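You operate a simulated robot arm through the tools that you are given. There is no shell and no other tool. Be economical: measure what you need, move in short steps, check, and stop when the job is done.

You run a simulated robot arm. Do the job below in one go: nothing can be reset, and whatever is moved stays where it is left.

## Task
Gauge the three blocks' rivets and clamp the block that reads NO.
Fine: with the green gauge, put back where it stood; clamp in the vise; leave the two good blocks.

The check looks at the end state, three seconds after you hand in, the way a careful person would. Anything else that was tipped, shoved, dropped, spilled or broken makes it a failure.

## Robot
A 6-joint arm with a two-finger parallel gripper, fixed in place. Base frame: the origin is at the foot of the arm, x ahead of it, y to its left, z up; the work surface is at about z = 0. Units: mm, rad, N and s.
With the tool pointing down near the work surface it reaches from about 120 to 500 mm from the base axis. Its first joint turns from -1.257 to 1.257 rad. Payload 0.65 kg.
The TCP is the grasp point between the finger pads, 25 mm short of the fingertips. In the tool frame z runs along the fingers and y along their closing line. Largest opening 76 mm; finger width 18, thickness 10; the body of the gripper, 36 by 78 mm, starts 45 mm behind the TCP.
Orientation is told as [roll, pitch, yaw] about the base's x, y, z axes, in that order, counted from this pose: with the fingers straight down and closing along the base's y, the tool's x points along the base's -x, its y along +y and its z along -z.

## Interface
- The arm moves only by the tool apply_moves. Its argument "targets" is a list of rows, each a list of 7 numbers: the shift along the tool's x, y, z in mm, then the turn, a rotation vector about the tool's x, y, z in rad, then the gripper command, from -1 (fully open) to 1 (shut), values between in proportion. In form: [[tx, ty, tz, rx, ry, rz, hand], ...]. A call has 1 to 20 rows; each row is the pose to reach, as a shift and turn from the pose commanded when the call began, along the tool's axes at that moment. Rows are played at 5 a second. More than 50 mm and 0.15 rad between two rows, or a gripper value outside its range, and nothing of the call is played. Where a pose cannot be reached the arm comes as near as it can. A force on the tool above 60 N (or 10 N above the force at the start of the call, whichever is more), or a blocked arm, ends the call early, and 0.2 s more pass. The fingers move at their own pace (about 108 mm/s each) and stop on an object; they squeeze with about 23 N. The grip force told is the motor's: it shows also when the fingers shut on nothing. Time passes only in rows, and 0.2 s behind the last, so rows that repeat a pose let the fingers close. It gives the time, the measured TCP pose, the force on the tool (base axes), the opening and the grip force at its end, in the units of the frame above (readings bear some noise), and new pictures: "views" is both (left out), scene, wrist or none.
- Cameras (640 x 400 px; columns grow to the right, rows downward): "scene" is fixed at [36.4, 256.6, 417.4]; the picture's right is [-0.91, -0.41, 0.00], its down [-0.19, 0.41, -0.89] and it looks along [0.37, -0.81, -0.45] (base axes); focal length 244 px, centre (320, 200). "wrist" rides on the gripper at [58, 11, -81] in the tool frame; the picture's right is [-0.18, 0.98, 0.00], its down [-0.75, -0.14, -0.64] and it looks along [-0.63, -0.12, 0.77] (tool axes); focal length 243 px, centre (320, 200). There is no depth. A picture from a camera that has moved, and an enlarged one, comes with that camera's place and axes in the base frame and with its lens.
- inspect(camera, box): a new picture of the part [left, top, right, bottom] of that camera's present view, enlarged. No time passes.
- close_job(): hands the job in; it is judged then, once.

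Work in short steps. Places have to be worked out from the pictures, the camera data and where the tool is seen: move nearer, look again, correct. Check each grasp and each placing, and mend what went wrong. You have 120 turns and 200 pictures in all, those below and enlarged ones among them. Open the gripper and draw the arm clear of the work before you hand the job in, unless the task says otherwise; then end with one line.

The tools are called as a command line: name --pt "numbers of a row" for each row, then --argument value for the rest, lists and objects as JSON in quotes. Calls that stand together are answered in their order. apply_moves: Moves the arm, as the interface text tells. Its arguments: {"type":"object","properties":{"targets":{"type":"array","items":{"type":"array","items":{"type":"number"}}},"views":{"type":"string","enum":["both","scene","wrist","none"]}},"required":["targets"]} The other tools are called the same way: inspect (camera, box) takes an enlarged picture of a part of a camera's view; close_job () hands the job in.

At the start:

```text
clock: 0.0
tcp_pos: [209.7, -180.2, 357.6]
ee_rot: [0.0, 0.001, 0.001]
ft_force: [0.6, -0.3, -1.0]
width: 75.9
finger_force: 0.1
```

scene: 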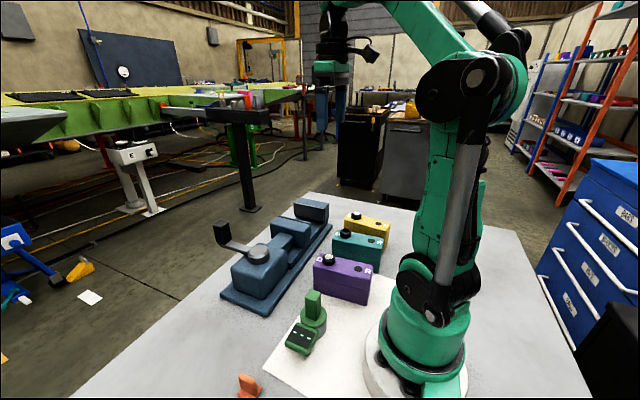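
wrist: 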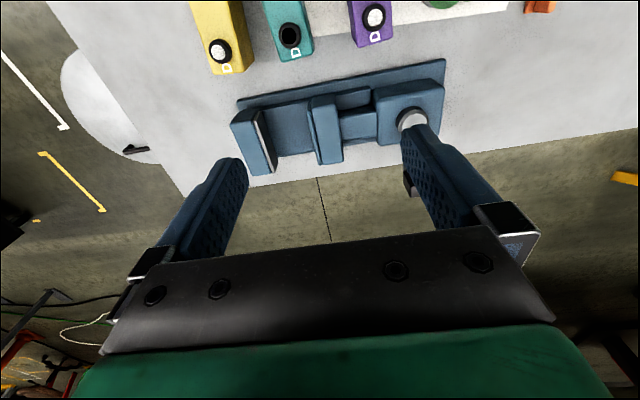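

The scene shows a vise (blue), three blocks (yellow, teal, purple), a green gauge with display, and an orange item. I'll look closer at them.

inspect --camera "scene" --box '[200, 180, 400, 305]'

inspect --camera "scene" --box '[220, 275, 380, 400]'

inspect --camera "wrist" --box '[180, 0, 580, 200]'

```text
3.20 times, centred on (300, 242) of scene
camera zoom: at [36.4, 256.6, 417.4], right [-0.91, -0.41, 0.0], down [-0.19, 0.41, -0.89], along [0.37, -0.81, -0.45], focal length 782 px, centre (384, 64)
```

zoom: 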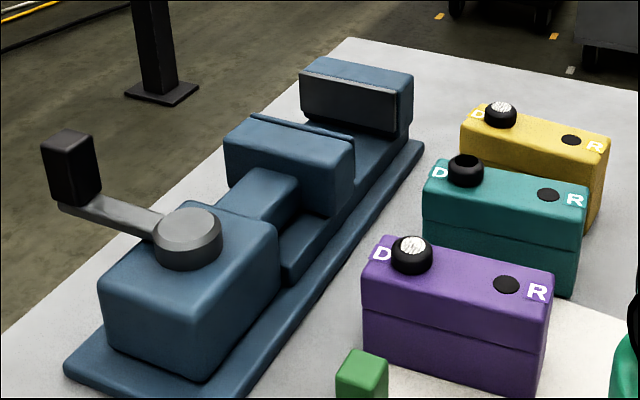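

```text
3.20 times, centred on (300, 338) of scene
camera zoom: at [36.4, 256.6, 417.4], right [-0.91, -0.41, 0.0], down [-0.19, 0.41, -0.89], along [0.37, -0.81, -0.45], focal length 782 px, centre (384, -240)
```

zoom: 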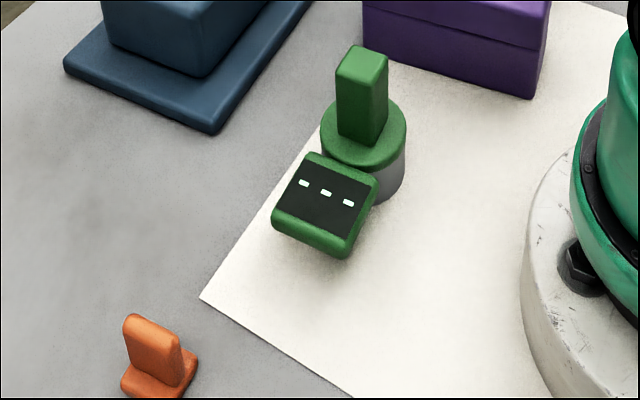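

```text
1.60 times, centred on (380, 100) of wrist
camera zoom: at [151.1, -168.6, 438.4], right [0.18, 0.98, 0.0], down [0.75, -0.14, 0.64], along [0.63, -0.12, -0.77], focal length 388 px, centre (224, 360)
```

zoom: 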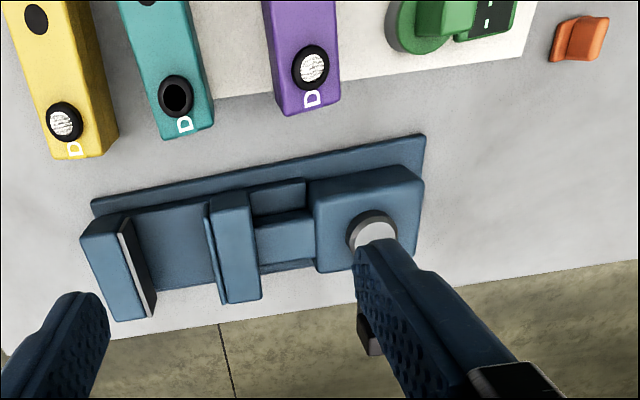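

The gauge seems to be near (166, 2), with its handle top near z≈100. I'll move above it for a closer wrist view, staying well over everything.

apply_moves --pt "8 36 20 0 0 0 -1" --pt "16 73 40 0 0 0 -1" --pt "24 110 60 0 0 0 -1" --pt "32 146 80 0 0 0 -1" --pt "40 182 100 0 0 0 -1" --pt "40 182 120 0 0 0 -1"

```text
clock: 1.4
tcp_pos: [167.7, 3.0, 238.0]
ee_rot: [0.0, -0.001, 0.001]
ft_force: [0.5, 0.7, 0.2]
width: 75.9
finger_force: 0.0
camera wrist: at [108.9, 14.0, 318.4], right [0.18, 0.98, 0.0], down [0.75, -0.14, 0.64], along [0.63, -0.12, -0.77], focal length 243 px, centre (320, 200)
```

scene: 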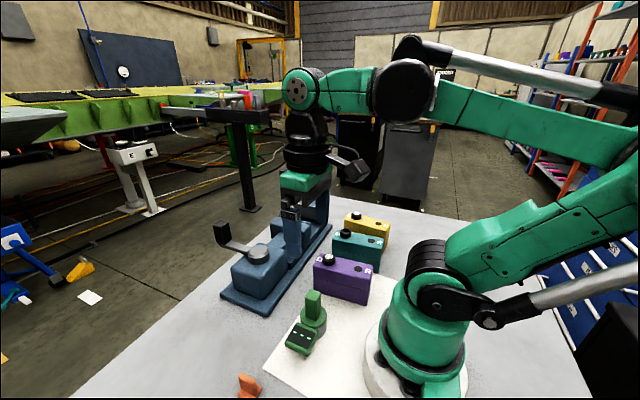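
wrist: 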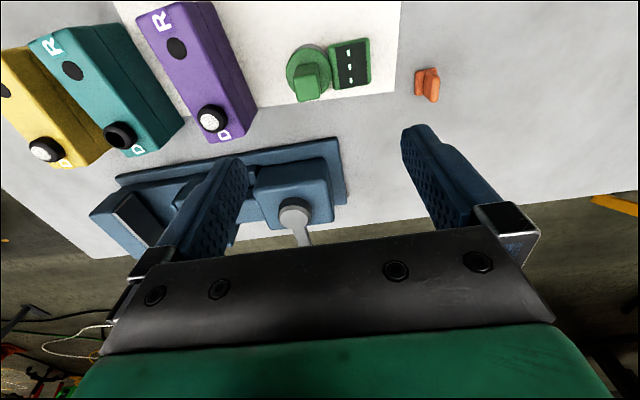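

inspect --camera "wrist" --box '[260, 20, 460, 145]'

inspect --camera "wrist" --box '[0, 0, 260, 162]'

```text
3.20 times, centred on (360, 82) of wrist
camera zoom: at [108.9, 14.0, 318.4], right [0.18, 0.98, 0.0], down [0.75, -0.14, 0.64], along [0.63, -0.12, -0.77], focal length 776 px, centre (192, 576)
```

zoom: 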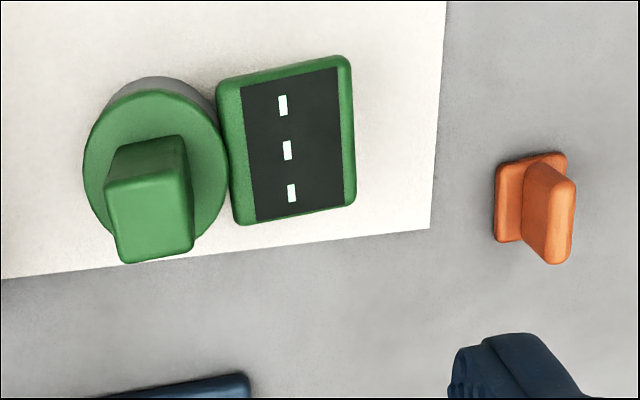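

```text
2.46 times, centred on (130, 81) of wrist
camera zoom: at [108.9, 14.0, 318.4], right [0.18, 0.98, 0.0], down [0.75, -0.14, 0.64], along [0.63, -0.12, -0.77], focal length 597 px, centre (788, 493)
```

zoom: 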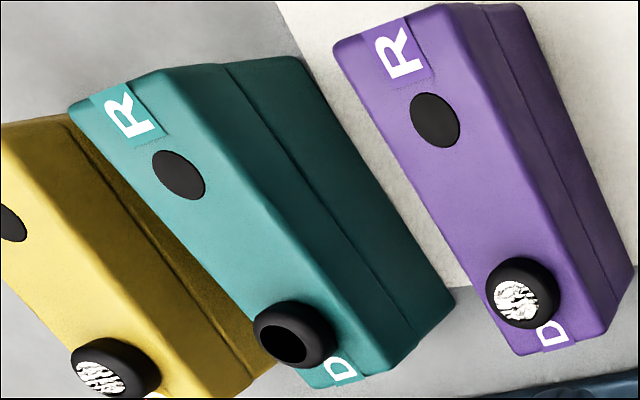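

The gauge's handle top is near (168,-9,90), about 20 mm square. Before grasping I want a good view of the blocks and their heights, so I move to about (150,-125,255).

apply_moves --pt "6 -43 -6 0 0 0 -1" --pt "12 -86 -12 0 0 0 -1" --pt "18 -128 -17 0 0 0 -1" --pt "18 -128 -17 0 0 0 -1" --views "wrist"

inspect --camera "wrist" --box '[100, 0, 480, 200]'

```text
clock: 2.4
tcp_pos: [148.6, -123.2, 255.6]
ee_rot: [0.002, 0.001, 0.001]
ft_force: [-0.5, 0.1, -0.4]
width: 75.9
finger_force: 0.1
camera wrist: at [90.8, -112.0, 336.5], right [0.18, 0.98, 0.0], down [0.75, -0.14, 0.64], along [0.63, -0.12, -0.77], focal length 243 px, centre (320, 200)
```

wrist: 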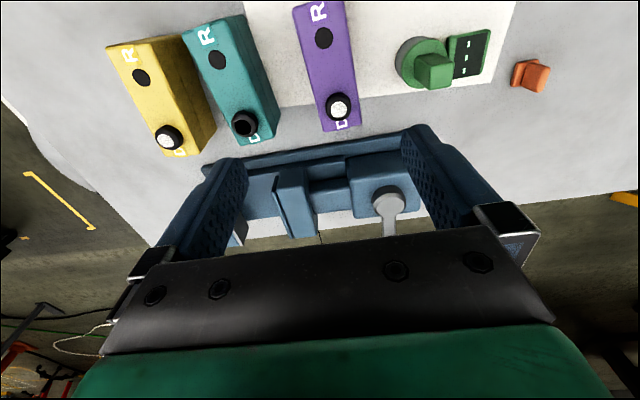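

```text
1.68 times, centred on (290, 100) of wrist
camera zoom: at [90.8, -112.0, 336.5], right [0.18, 0.98, 0.0], down [0.75, -0.14, 0.64], along [0.63, -0.12, -0.77], focal length 409 px, centre (370, 368)
```

zoom: 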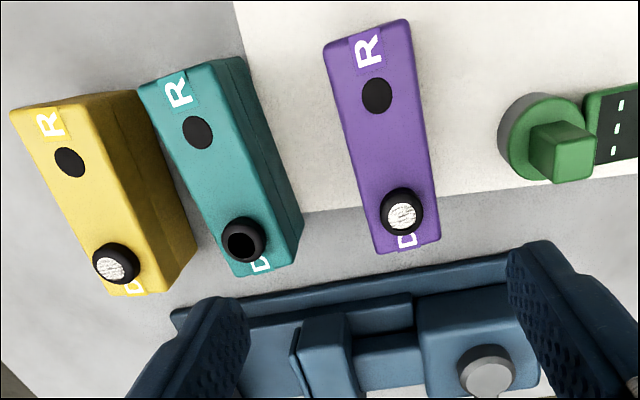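

Block tops are at z≈73; purple R is at about (120,-114) and D at about (184,-109). Now I go above the gauge handle and check alignment.

apply_moves --pt "-6 40 10 0 0 0 -1" --pt "-13 80 20 0 0 0 -1" --pt "-19 114 40 0 0 0 -1" --pt "-19 114 85 0 0 0 -1" --pt "-19 114 125 0 0 0 -1" --pt "-19 114 125 0 0 0 -1"

inspect --camera "scene" --box '[250, 240, 378, 320]'

inspect --camera "wrist" --box '[200, 0, 480, 175]'

```text
clock: 3.8
tcp_pos: [173.7, -12.4, 128.4]
ee_rot: [-0.001, -0.002, 0.001]
ft_force: [-0.1, 0.6, -0.2]
width: 75.6
finger_force: 0.1
camera wrist: at [114.7, -0.9, 210.1], right [0.18, 0.98, 0.0], down [0.75, -0.14, 0.64], along [0.63, -0.12, -0.77], focal length 243 px, centre (320, 200)
```

scene: 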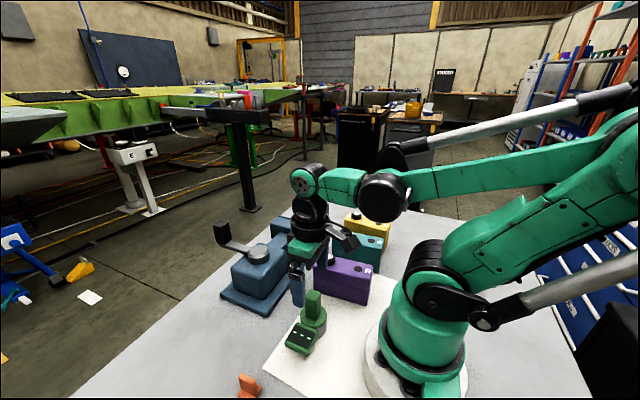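
wrist: 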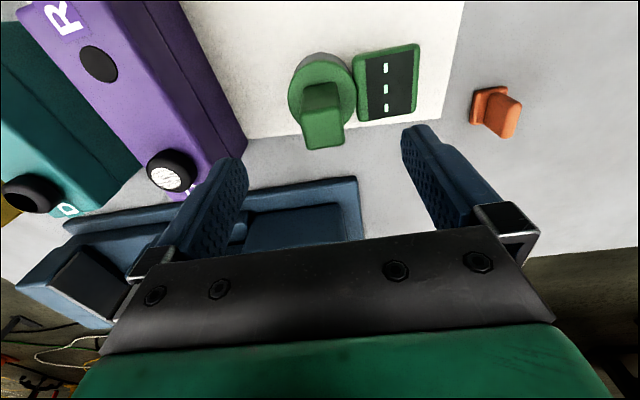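

```text
5.00 times, centred on (314, 280) of scene
camera zoom: at [36.4, 256.6, 417.4], right [-0.91, -0.41, 0.0], down [-0.19, 0.41, -0.89], along [0.37, -0.81, -0.45], focal length 1222 px, centre (350, -200)
```

zoom: 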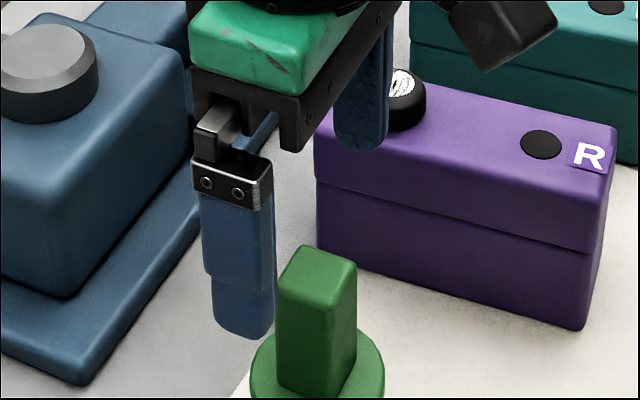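

```text
2.29 times, centred on (340, 88) of wrist
camera zoom: at [114.7, -0.9, 210.1], right [0.18, 0.98, 0.0], down [0.75, -0.14, 0.64], along [0.63, -0.12, -0.77], focal length 555 px, centre (274, 457)
```

zoom: 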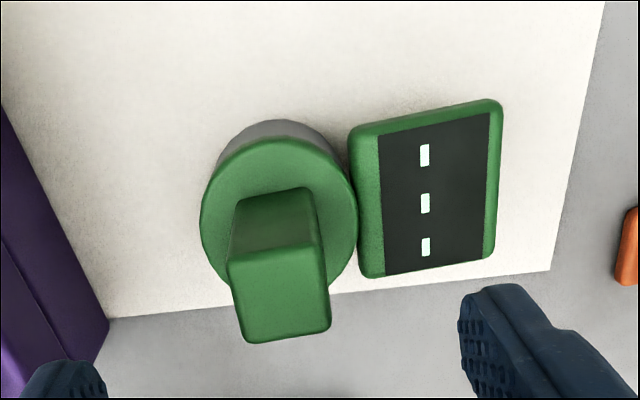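

The handle is aligned with the base axes at about (167,-9.5). I descend to TCP z≈76 with the fingers open, then close.

apply_moves --pt "3 2.7 15 0 0 0 -1" --pt "3 2.7 30 0 0 0 -1" --pt "3 2.7 45 0 0 0 -1" --pt "3 2.7 53.5 0 0 0 -1" --pt "3 2.7 53.5 0 0 0 -1"

inspect --camera "scene" --box '[250, 250, 378, 360]'

inspect --camera "wrist" --box '[200, 0, 480, 240]'

```text
clock: 5.0
tcp_pos: [167.3, -10.3, 75.5]
ee_rot: [0.001, 0.001, 0.0]
ft_force: [0.4, -0.8, -0.5]
width: 75.9
finger_force: 0.1
camera wrist: at [108.9, 1.3, 156.6], right [0.18, 0.98, 0.0], down [0.75, -0.14, 0.64], along [0.63, -0.12, -0.77], focal length 243 px, centre (320, 200)
```

scene: 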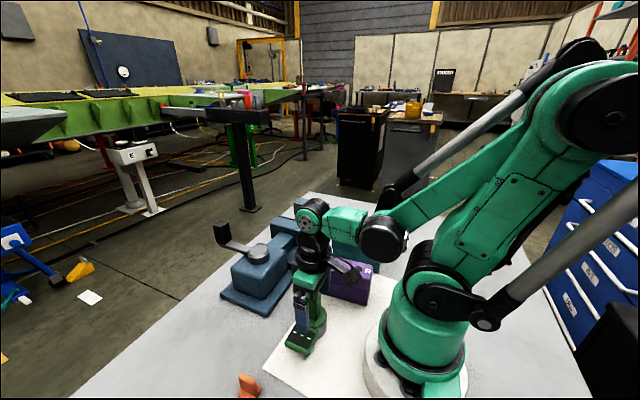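
wrist: 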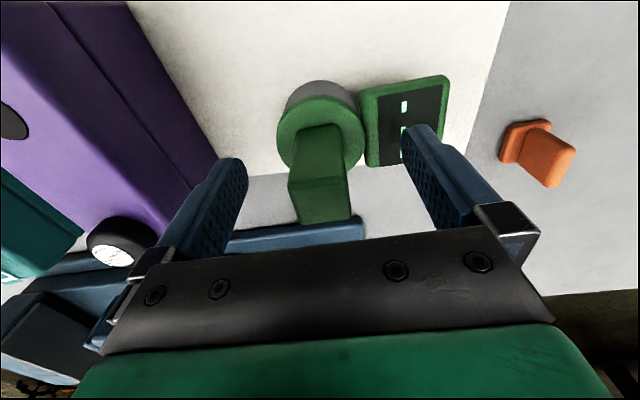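

```text
3.64 times, centred on (314, 305) of scene
camera zoom: at [36.4, 256.6, 417.4], right [-0.91, -0.41, 0.0], down [-0.19, 0.41, -0.89], along [0.37, -0.81, -0.45], focal length 888 px, centre (342, -182)
```

zoom: 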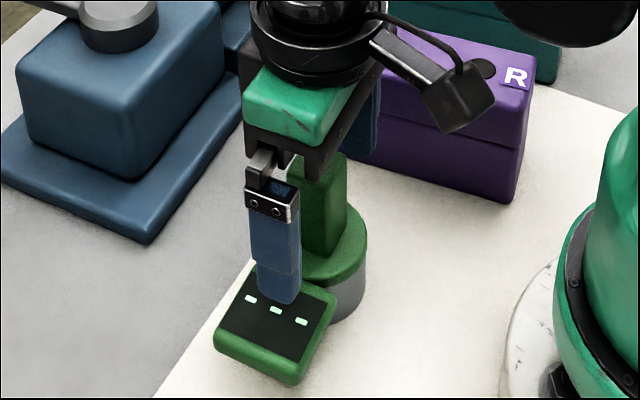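

```text
1.67 times, centred on (340, 120) of wrist
camera zoom: at [108.9, 1.3, 156.6], right [0.18, 0.98, 0.0], down [0.75, -0.14, 0.64], along [0.63, -0.12, -0.77], focal length 404 px, centre (287, 333)
```

zoom: 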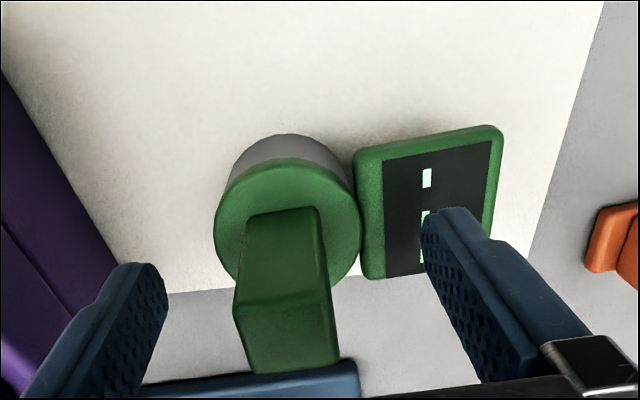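

Fingers straddle the handle with clearance above the display. Closing.

apply_moves --pt "0 0 0 0 0 0 0" --pt "0 0 0 0 0 0 1" --pt "0 0 0 0 0 0 1" --pt "0 0 0 0 0 0 1"

```text
clock: 6.0
tcp_pos: [167.0, -11.6, 75.9]
ee_rot: [-0.002, 0.001, 0.0]
ft_force: [0.3, -0.3, 0.2]
width: 22.8
finger_force: 23.0
camera wrist: at [108.9, 1.4, 156.7], right [0.18, 0.98, 0.0], down [0.75, -0.14, 0.64], along [0.63, -0.12, -0.77], focal length 243 px, centre (320, 200)
```

scene: 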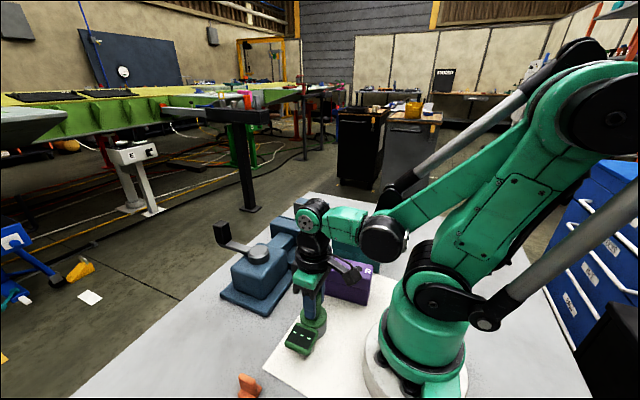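
wrist: 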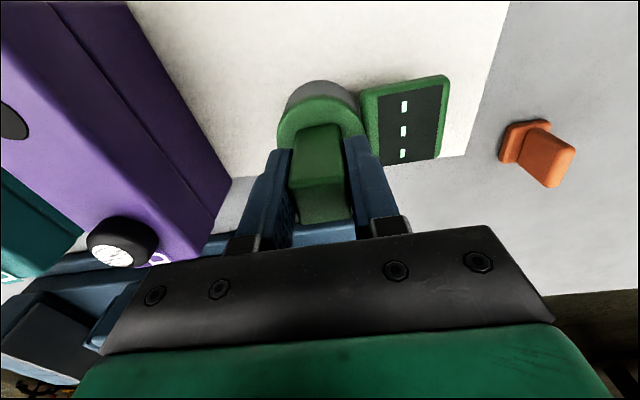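

Gripped at 22.8 mm with no visible shift. I'll lift straight up and then tilt so that the scene camera sees the gauge's underside, so I know how it seats.

apply_moves --pt "0 0 -10 0 0 0 1" --pt "0 0 -40 0 0 0 1" --pt "0 0 -80 0 0 0 1" --pt "0 0 -120 0 0 0 1" --pt "-10 0 -160 0 0 0 1" --pt "-20 0 -200 -0.1 0 0 1" --pt "-30 0 -220 -0.22 0 0 1" --pt "-30 0 -220 -0.34 0 0 1" --pt "-30 0 -220 -0.46 0 0 1" --pt "-30 0 -220 -0.58 0 0 1" --pt "-30 0 -220 -0.7 0 0 1" --pt "-30 0 -220 -0.82 0 0 1" --pt "-30 0 -220 -0.9 0 0 1"

inspect --camera "scene" --box '[200, 100, 400, 300]'

```text
clock: 8.8
tcp_pos: [202.3, -2.6, 294.7]
ee_rot: [0.899, -0.002, -0.001]
ft_force: [-1.0, -0.3, -3.8]
width: 22.8
finger_force: 22.8
out of reach, approached as far as the arm can: row 13
camera wrist: at [143.6, -58.5, 354.5], right [0.18, 0.61, 0.77], down [0.75, -0.59, 0.29], along [0.63, 0.52, -0.57], focal length 243 px, centre (320, 200)
```

scene: 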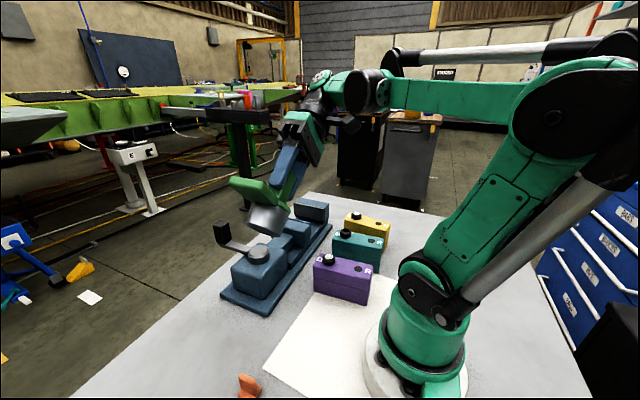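
wrist: 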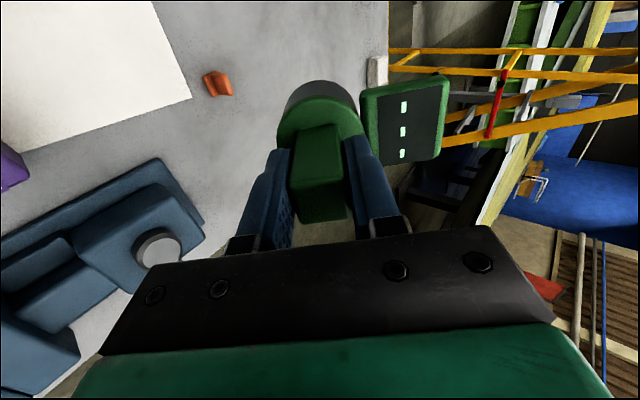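

```text
2.00 times, centred on (300, 200) of scene
camera zoom: at [36.4, 256.6, 417.4], right [-0.91, -0.41, 0.0], down [-0.19, 0.41, -0.89], along [0.37, -0.81, -0.45], focal length 489 px, centre (360, 200)
```

zoom: 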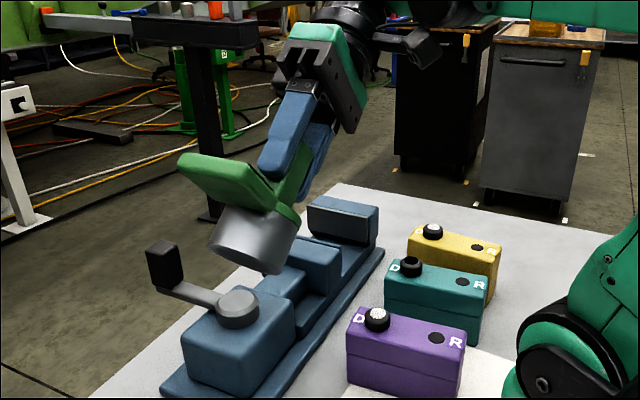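

The underside isn't visible from there; not worth more. The display is high relative to the grey foot, so the foot can rest on a block. I untilt.

apply_moves --pt "0 0 0 0.14 0 0 1" --pt "0 0 0 0.28 0 0 1" --pt "0 0 0 0.42 0 0 1" --pt "0 0 0 0.56 0 0 1" --pt "0 0 0 0.7 0 0 1" --pt "0 0 0 0.82 0 0 1" --pt "0 0 0 0.899 0 0 1" --pt "0 0 0 0.899 0 0 1" --pt "0 0 0 0.899 0 0 1" --views "none"

```text
clock: 10.8
tcp_pos: [202.2, -2.6, 296.9]
ee_rot: [0.0, -0.001, 0.0]
ft_force: [-0.3, 0.1, -3.8]
width: 23.0
finger_force: 23.2
```

Level again, with a weight of about 3.8 N. Next I move over purple's R mark at about (121,-113.5), keeping the foot above the rivets.

apply_moves --pt "20 -28 20 0 0 0 1" --pt "40 -56 40 0 0 0 1" --pt "60 -84 60 0 0 0 1" --pt "81 -110 80 0 0 0 1" --pt "81 -110 105 0 0 0 1" --pt "81 -110 105 0 0 0 1" --pt "81 -110 105 0 0 0 1"

inspect --camera "scene" --box '[270, 190, 430, 310]'

inspect --camera "wrist" --box '[150, 0, 470, 200]'

```text
clock: 12.4
tcp_pos: [121.2, -112.1, 192.6]
ee_rot: [0.0, 0.001, -0.001]
ft_force: [0.0, 1.2, -5.4]
width: 22.9
finger_force: 23.4
camera wrist: at [62.8, -101.1, 273.2], right [0.18, 0.98, 0.0], down [0.75, -0.14, 0.64], along [0.63, -0.12, -0.77], focal length 243 px, centre (320, 200)
```

scene: 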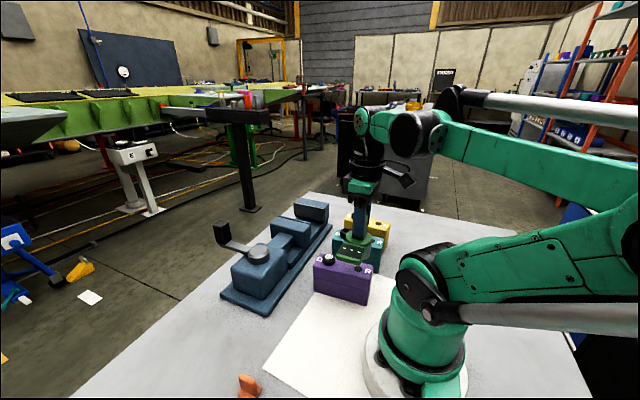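
wrist: 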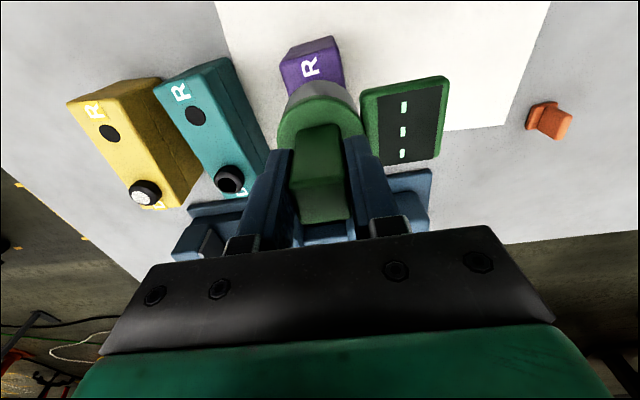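

```text
3.33 times, centred on (350, 250) of scene
camera zoom: at [36.4, 256.6, 417.4], right [-0.91, -0.41, 0.0], down [-0.19, 0.41, -0.89], along [0.37, -0.81, -0.45], focal length 814 px, centre (220, 33)
```

zoom: 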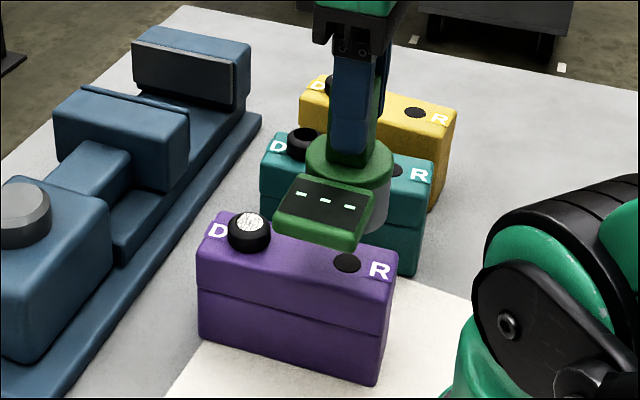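

```text
2.00 times, centred on (310, 100) of wrist
camera zoom: at [62.8, -101.1, 273.2], right [0.18, 0.98, 0.0], down [0.75, -0.14, 0.64], along [0.63, -0.12, -0.77], focal length 485 px, centre (340, 400)
```

zoom: 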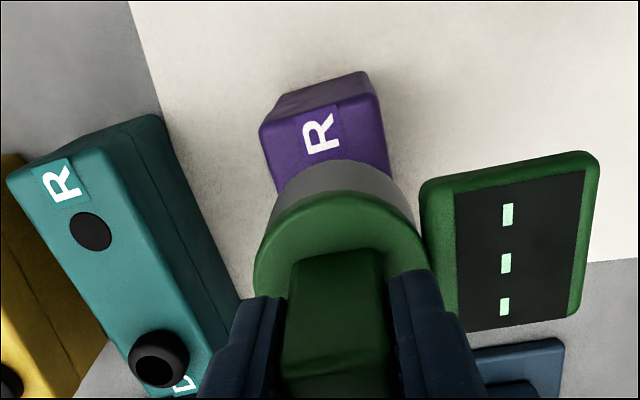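

Projected target and R disc agree in the scene view. Lowering most of the way, watching force.

apply_moves --pt "0 0 15 0 0 0 1" --pt "0 0 30 0 0 0 1" --pt "0 0 36 0 0 0 1" --pt "0 0 38 0 0 0 1" --pt "0 0 38 0 0 0 1"

inspect --camera "scene" --box '[290, 210, 410, 310]'

inspect --camera "wrist" --box '[200, 0, 480, 175]'

```text
clock: 13.6
tcp_pos: [120.9, -112.6, 153.6]
ee_rot: [0.001, -0.001, -0.002]
ft_force: [-0.5, 0.0, -4.9]
width: 22.9
finger_force: 23.1
camera wrist: at [62.7, -101.4, 234.0], right [0.18, 0.98, 0.0], down [0.75, -0.14, 0.64], along [0.63, -0.12, -0.77], focal length 243 px, centre (320, 200)
```

scene: 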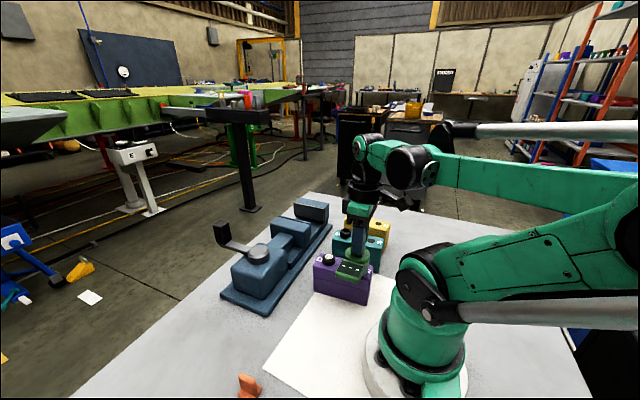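
wrist: 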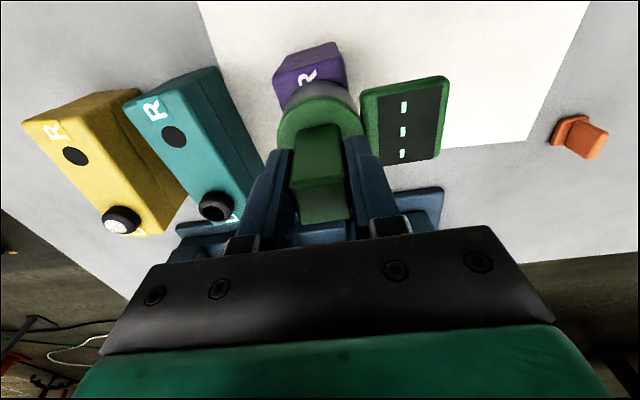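

```text
4.00 times, centred on (350, 260) of scene
camera zoom: at [36.4, 256.6, 417.4], right [-0.91, -0.41, 0.0], down [-0.19, 0.41, -0.89], along [0.37, -0.81, -0.45], focal length 977 px, centre (200, -40)
```

zoom: 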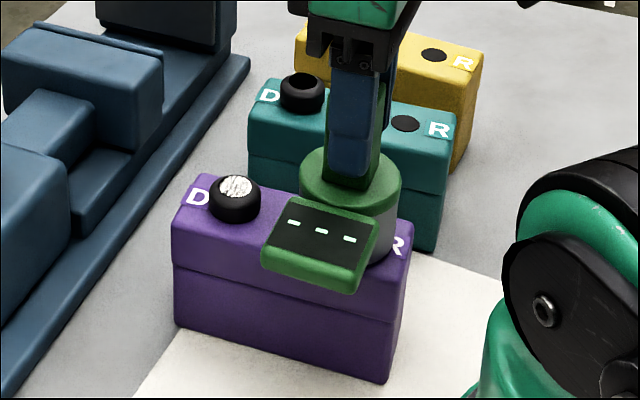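

```text
2.29 times, centred on (340, 88) of wrist
camera zoom: at [62.7, -101.4, 234.0], right [0.18, 0.98, 0.0], down [0.75, -0.14, 0.64], along [0.63, -0.12, -0.77], focal length 555 px, centre (274, 457)
```

zoom: 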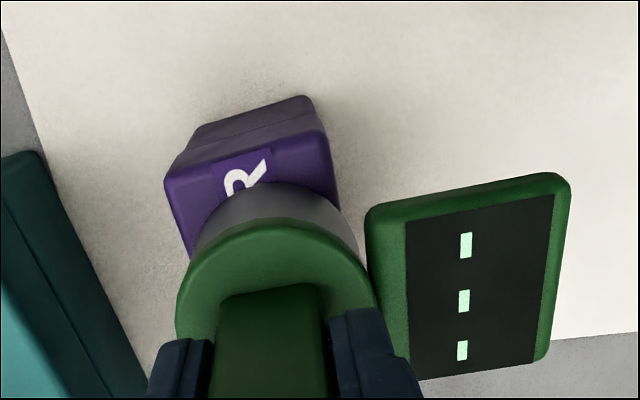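

A few mm of gap remain. Lowering in 1 mm rows.

apply_moves --pt "0 0 1 0 0 0 1" --pt "0 0 2 0 0 0 1" --pt "0 0 3 0 0 0 1" --pt "0 0 3 0 0 0 1" --views "none"

inspect --camera "wrist" --box '[200, 0, 480, 175]'

```text
clock: 14.6
tcp_pos: [119.3, -112.6, 150.5]
ee_rot: [-0.002, 0.0, -0.001]
ft_force: [-3.3, 1.8, 17.7]
width: 22.8
finger_force: 23.5
```

```text
2.29 times, centred on (340, 88) of wrist
camera zoom: at [62.6, -101.9, 231.4], right [0.18, 0.98, 0.0], down [0.75, -0.14, 0.64], along [0.63, -0.12, -0.77], focal length 555 px, centre (274, 457)
```

zoom: 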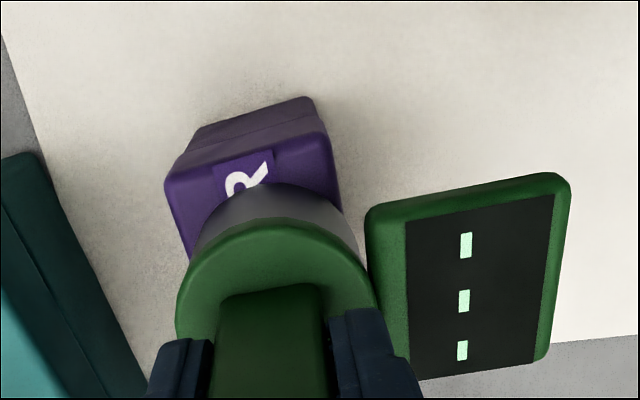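

Contact (about 18 N down), display still dashes. I ease off 0.8 mm and hold a second to see if it reads.

apply_moves --pt "0 0 -0.7 0 0 0 1" --pt "0 0 -0.7 0 0 0 1" --pt "0 0 -0.7 0 0 0 1" --pt "0 0 -0.7 0 0 0 1" --pt "0 0 -0.7 0 0 0 1" --pt "0 0 -0.7 0 0 0 1" --views "none"

inspect --camera "wrist" --box '[200, 0, 480, 175]'

inspect --camera "scene" --box '[290, 210, 410, 310]'

```text
clock: 16.0
tcp_pos: [120.2, -112.3, 151.2]
ee_rot: [0.0, 0.0, -0.001]
ft_force: [0.7, 0.6, -5.8]
width: 23.0
finger_force: 23.0
```

```text
2.29 times, centred on (340, 88) of wrist
camera zoom: at [62.4, -101.6, 231.8], right [0.18, 0.98, 0.0], down [0.75, -0.14, 0.64], along [0.63, -0.12, -0.77], focal length 555 px, centre (274, 457)
```

zoom: 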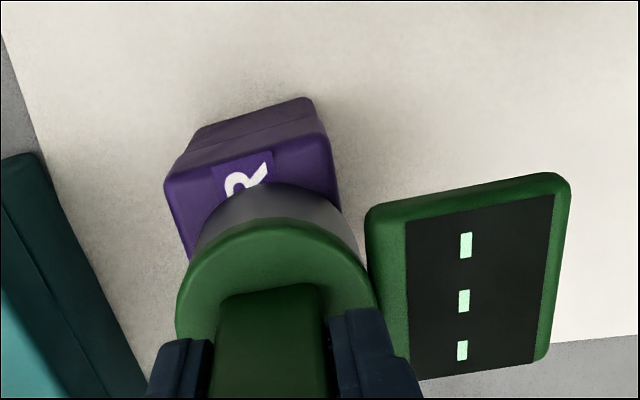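

```text
4.00 times, centred on (350, 260) of scene
camera zoom: at [36.4, 256.6, 417.4], right [-0.91, -0.41, 0.0], down [-0.19, 0.41, -0.89], along [0.37, -0.81, -0.45], focal length 977 px, centre (200, -40)
```

zoom: 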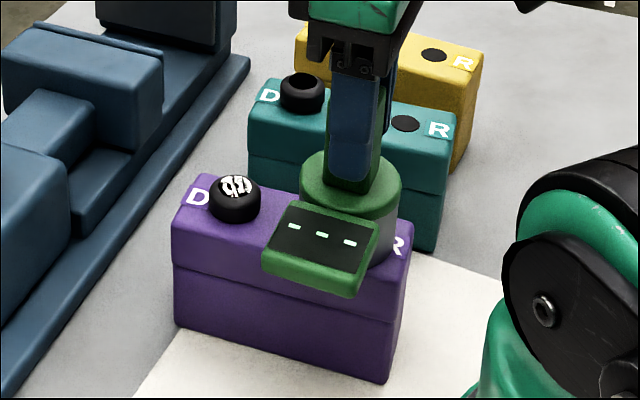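

Interesting: the "D" feature on purple changed its pattern, so it may be a dial. Zooming in on it.

inspect --camera "scene" --box '[335, 250, 365, 269]'

inspect --camera "wrist" --box '[90, 180, 250, 260]'

```text
16.00 times, centred on (350, 260) of scene
camera zoom: at [36.4, 256.6, 417.4], right [-0.91, -0.41, 0.0], down [-0.19, 0.41, -0.89], along [0.37, -0.81, -0.45], focal length 3909 px, centre (-160, -752)
```

zoom: 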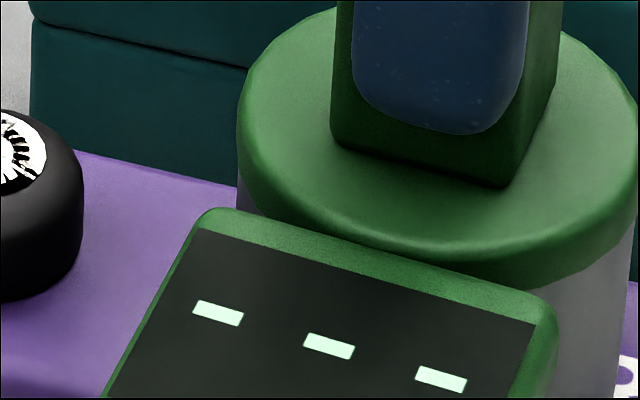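

```text
4.00 times, centred on (170, 220) of wrist
camera zoom: at [62.4, -101.6, 231.8], right [0.18, 0.98, 0.0], down [0.75, -0.14, 0.64], along [0.63, -0.12, -0.77], focal length 970 px, centre (920, 120)
```

zoom: 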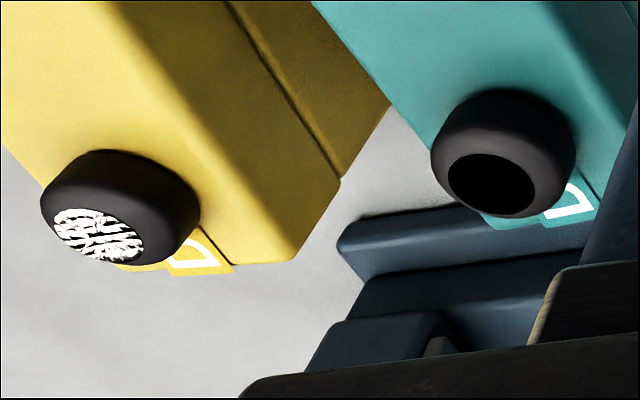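

inspect --camera "scene" --box '[325, 245, 357, 265]'

inspect --camera "scene" --box '[340, 205, 372, 245]'

```text
16.00 times, centred on (341, 255) of scene
camera zoom: at [36.4, 256.6, 417.4], right [-0.91, -0.41, 0.0], down [-0.19, 0.41, -0.89], along [0.37, -0.81, -0.45], focal length 3909 px, centre (-16, -680)
```

zoom: 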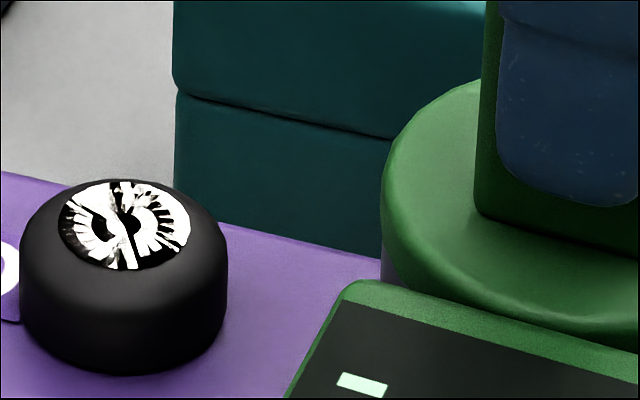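

```text
10.00 times, centred on (356, 225) of scene
camera zoom: at [36.4, 256.6, 417.4], right [-0.91, -0.41, 0.0], down [-0.19, 0.41, -0.89], along [0.37, -0.81, -0.45], focal length 2443 px, centre (-40, -50)
```

zoom: 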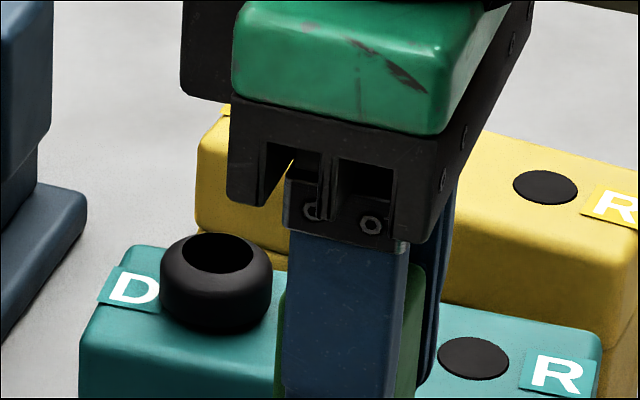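

The D face looks like a shiny dome reflecting its surroundings. With R giving only dashes, I raise, shift +62 mm in x to D, and approach from above.

apply_moves --pt "0 0 -12 0 0 0 1" --pt "0 0 -25 0 0 0 1" --pt "-30 2 -25 0 0 0 1" --pt "-60 5 -25 0 0 0 1" --pt "-60 5 -18 0 0 0 1" --pt "-60 5 -18 0 0 0 1"

inspect --camera "scene" --box '[290, 210, 410, 310]'

inspect --camera "wrist" --box '[200, 0, 480, 175]'

```text
clock: 17.4
tcp_pos: [181.9, -108.0, 169.5]
ee_rot: [-0.001, 0.0, 0.0]
ft_force: [-1.4, -0.1, -4.8]
width: 22.8
finger_force: 22.6
camera wrist: at [122.3, -96.4, 249.7], right [0.18, 0.98, 0.0], down [0.75, -0.14, 0.64], along [0.63, -0.12, -0.77], focal length 243 px, centre (320, 200)
```

scene: 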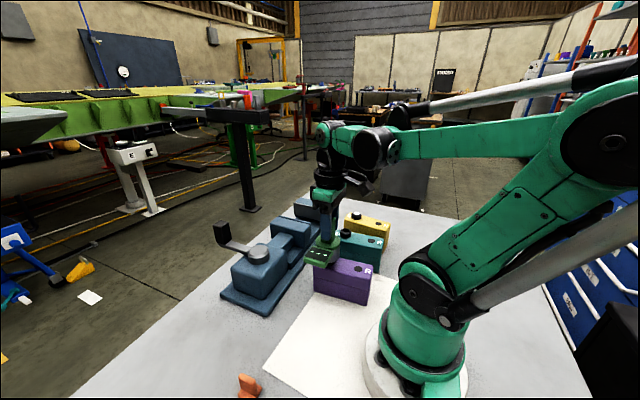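
wrist: 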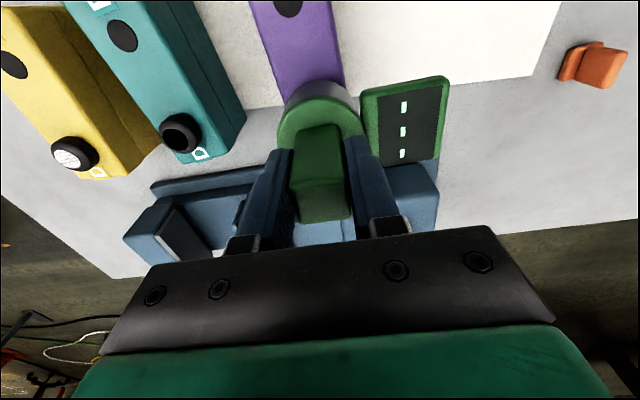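

```text
4.00 times, centred on (350, 260) of scene
camera zoom: at [36.4, 256.6, 417.4], right [-0.91, -0.41, 0.0], down [-0.19, 0.41, -0.89], along [0.37, -0.81, -0.45], focal length 977 px, centre (200, -40)
```

zoom: 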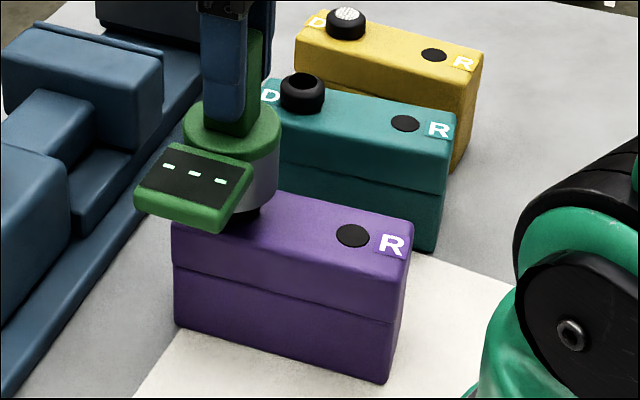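

```text
2.29 times, centred on (340, 88) of wrist
camera zoom: at [122.3, -96.4, 249.7], right [0.18, 0.98, 0.0], down [0.75, -0.14, 0.64], along [0.63, -0.12, -0.77], focal length 555 px, centre (274, 457)
```

zoom: 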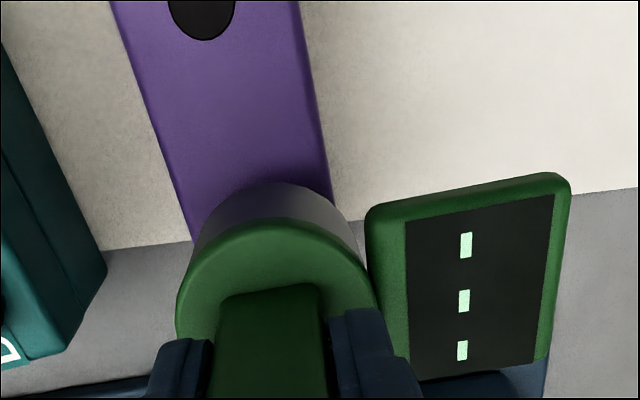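

Foot is just above the tube. Descending 1 mm per row, checking force.

apply_moves --pt "0 0 2 0 0 0 1" --pt "0 0 4 0 0 0 1" --pt "0 0 5 0 0 0 1" --pt "0 0 5 0 0 0 1" --views "none"

inspect --camera "wrist" --box '[200, 0, 480, 175]'

```text
clock: 18.4
tcp_pos: [182.7, -106.8, 163.5]
ee_rot: [0.001, -0.001, -0.001]
ft_force: [0.2, 0.4, -4.7]
width: 22.7
finger_force: 22.5
```

```text
2.29 times, centred on (340, 88) of wrist
camera zoom: at [123.1, -96.3, 244.3], right [0.18, 0.98, 0.0], down [0.75, -0.14, 0.64], along [0.63, -0.12, -0.77], focal length 555 px, centre (274, 457)
```

zoom: 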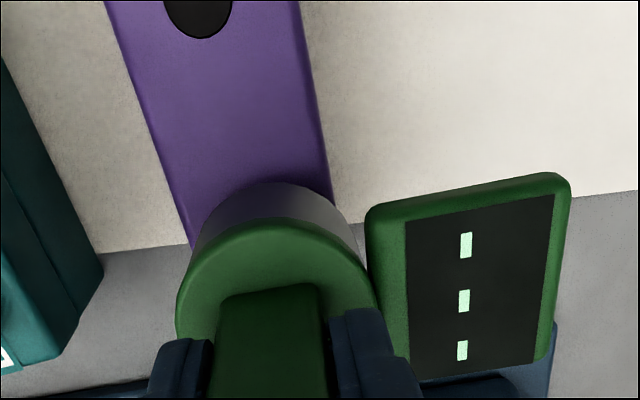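

No contact yet; continuing gently.

apply_moves --pt "0 0 1 0 0 0 1" --pt "0 0 2 0 0 0 1" --pt "0 0 3 0 0 0 1" --pt "0 0 3 0 0 0 1" --views "none"

inspect --camera "scene" --box '[290, 210, 410, 310]'

```text
clock: 19.4
tcp_pos: [180.6, -108.4, 161.2]
ee_rot: [0.0, 0.002, 0.0]
ft_force: [-0.4, 0.2, -4.9]
width: 23.0
finger_force: 22.3
```

```text
4.00 times, centred on (350, 260) of scene
camera zoom: at [36.4, 256.6, 417.4], right [-0.91, -0.41, 0.0], down [-0.19, 0.41, -0.89], along [0.37, -0.81, -0.45], focal length 977 px, centre (200, -40)
```

zoom: 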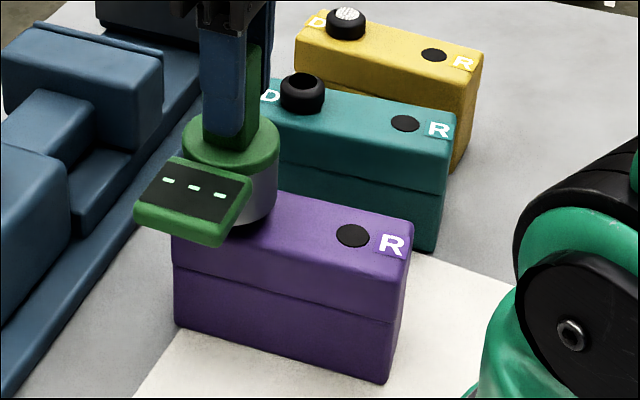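

apply_moves --pt "0 0 0.7 0 0 0 1" --pt "0 0 1.4 0 0 0 1" --pt "0 0 2 0 0 0 1" --pt "0 0 2 0 0 0 1" --views "none"

inspect --camera "wrist" --box '[200, 0, 480, 175]'

```text
clock: 20.4
tcp_pos: [181.8, -107.5, 160.1]
ee_rot: [-0.001, 0.002, -0.001]
ft_force: [0.9, -0.1, -4.2]
width: 23.0
finger_force: 23.2
```

```text
2.29 times, centred on (340, 88) of wrist
camera zoom: at [122.6, -96.9, 239.7], right [0.18, 0.98, 0.0], down [0.75, -0.14, 0.64], along [0.63, -0.12, -0.77], focal length 555 px, centre (274, 457)
```

zoom: 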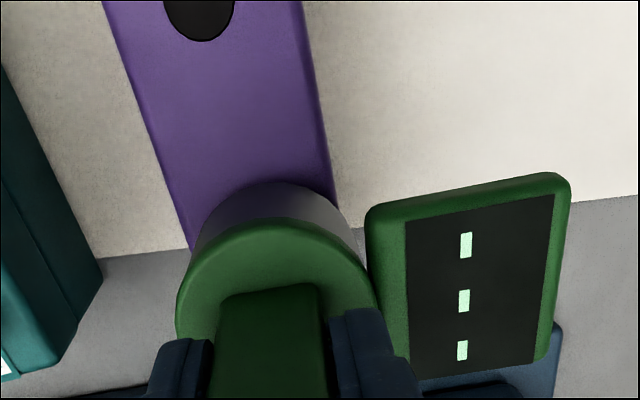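

apply_moves --pt "0 0 0.7 0 0 0 1" --pt "0 0 1.4 0 0 0 1" --pt "0 0 2 0 0 0 1" --pt "0 0 2 0 0 0 1" --views "none"

inspect --camera "scene" --box '[300, 220, 380, 286]'

```text
clock: 21.4
tcp_pos: [182.2, -107.6, 157.8]
ee_rot: [0.0, -0.001, 0.0]
ft_force: [0.5, 0.3, -5.1]
width: 22.8
finger_force: 22.8
```

```text
6.06 times, centred on (340, 253) of scene
camera zoom: at [36.4, 256.6, 417.4], right [-0.91, -0.41, 0.0], down [-0.19, 0.41, -0.89], along [0.37, -0.81, -0.45], focal length 1481 px, centre (199, -121)
```

zoom: 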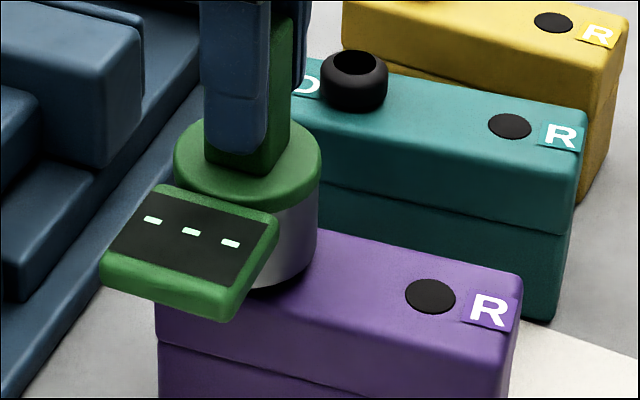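

apply_moves --pt "0 0 0.7 0 0 0 1" --pt "0 0 1.4 0 0 0 1" --pt "0 0 2 0 0 0 1" --pt "0 0 2.5 0 0 0 1" --pt "0 0 2.5 0 0 0 1" --views "none"

inspect --camera "scene" --box '[300, 220, 380, 286]'

```text
clock: 22.6
tcp_pos: [181.8, -107.3, 153.4]
ee_rot: [-0.001, 0.001, -0.001]
ft_force: [-0.2, 0.1, -4.9]
width: 22.9
finger_force: 22.8
```

```text
6.06 times, centred on (340, 253) of scene
camera zoom: at [36.4, 256.6, 417.4], right [-0.91, -0.41, 0.0], down [-0.19, 0.41, -0.89], along [0.37, -0.81, -0.45], focal length 1481 px, centre (199, -121)
```

zoom: 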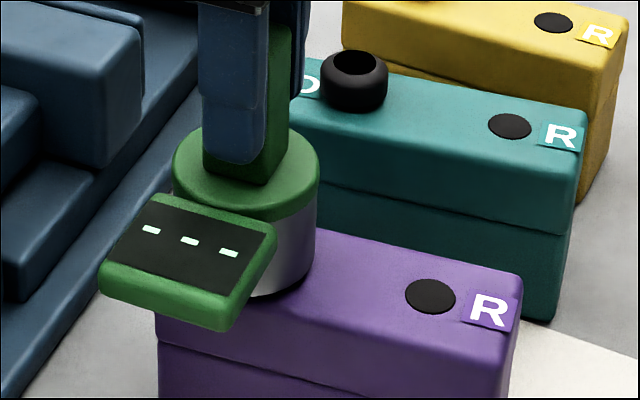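

The foot is sleeving over the D tube (no contact well below its top), so this is the seat. Lowering to the block top.

apply_moves --pt "0 0 0.8 0 0 0 1" --pt "0 0 1.6 0 0 0 1" --pt "0 0 2.4 0 0 0 1" --pt "0 0 3 0 0 0 1" --pt "0 0 3 0 0 0 1" --views "none"

inspect --camera "scene" --box '[300, 220, 380, 286]'

```text
clock: 23.8
tcp_pos: [182.0, -106.2, 150.5]
ee_rot: [-0.001, 0.0, 0.0]
ft_force: [0.0, 0.1, -4.8]
width: 23.0
finger_force: 23.2
```

```text
6.06 times, centred on (340, 253) of scene
camera zoom: at [36.4, 256.6, 417.4], right [-0.91, -0.41, 0.0], down [-0.19, 0.41, -0.89], along [0.37, -0.81, -0.45], focal length 1481 px, centre (199, -121)
```

zoom: 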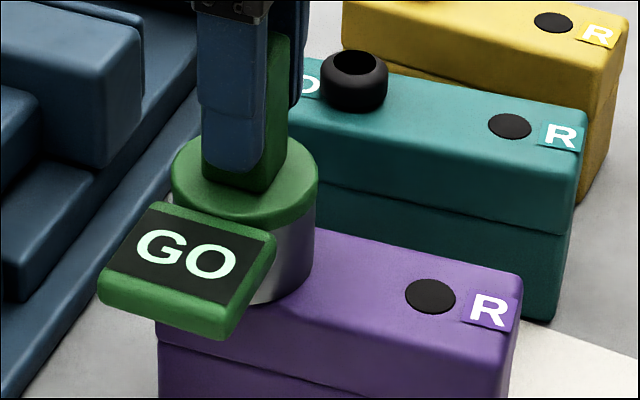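

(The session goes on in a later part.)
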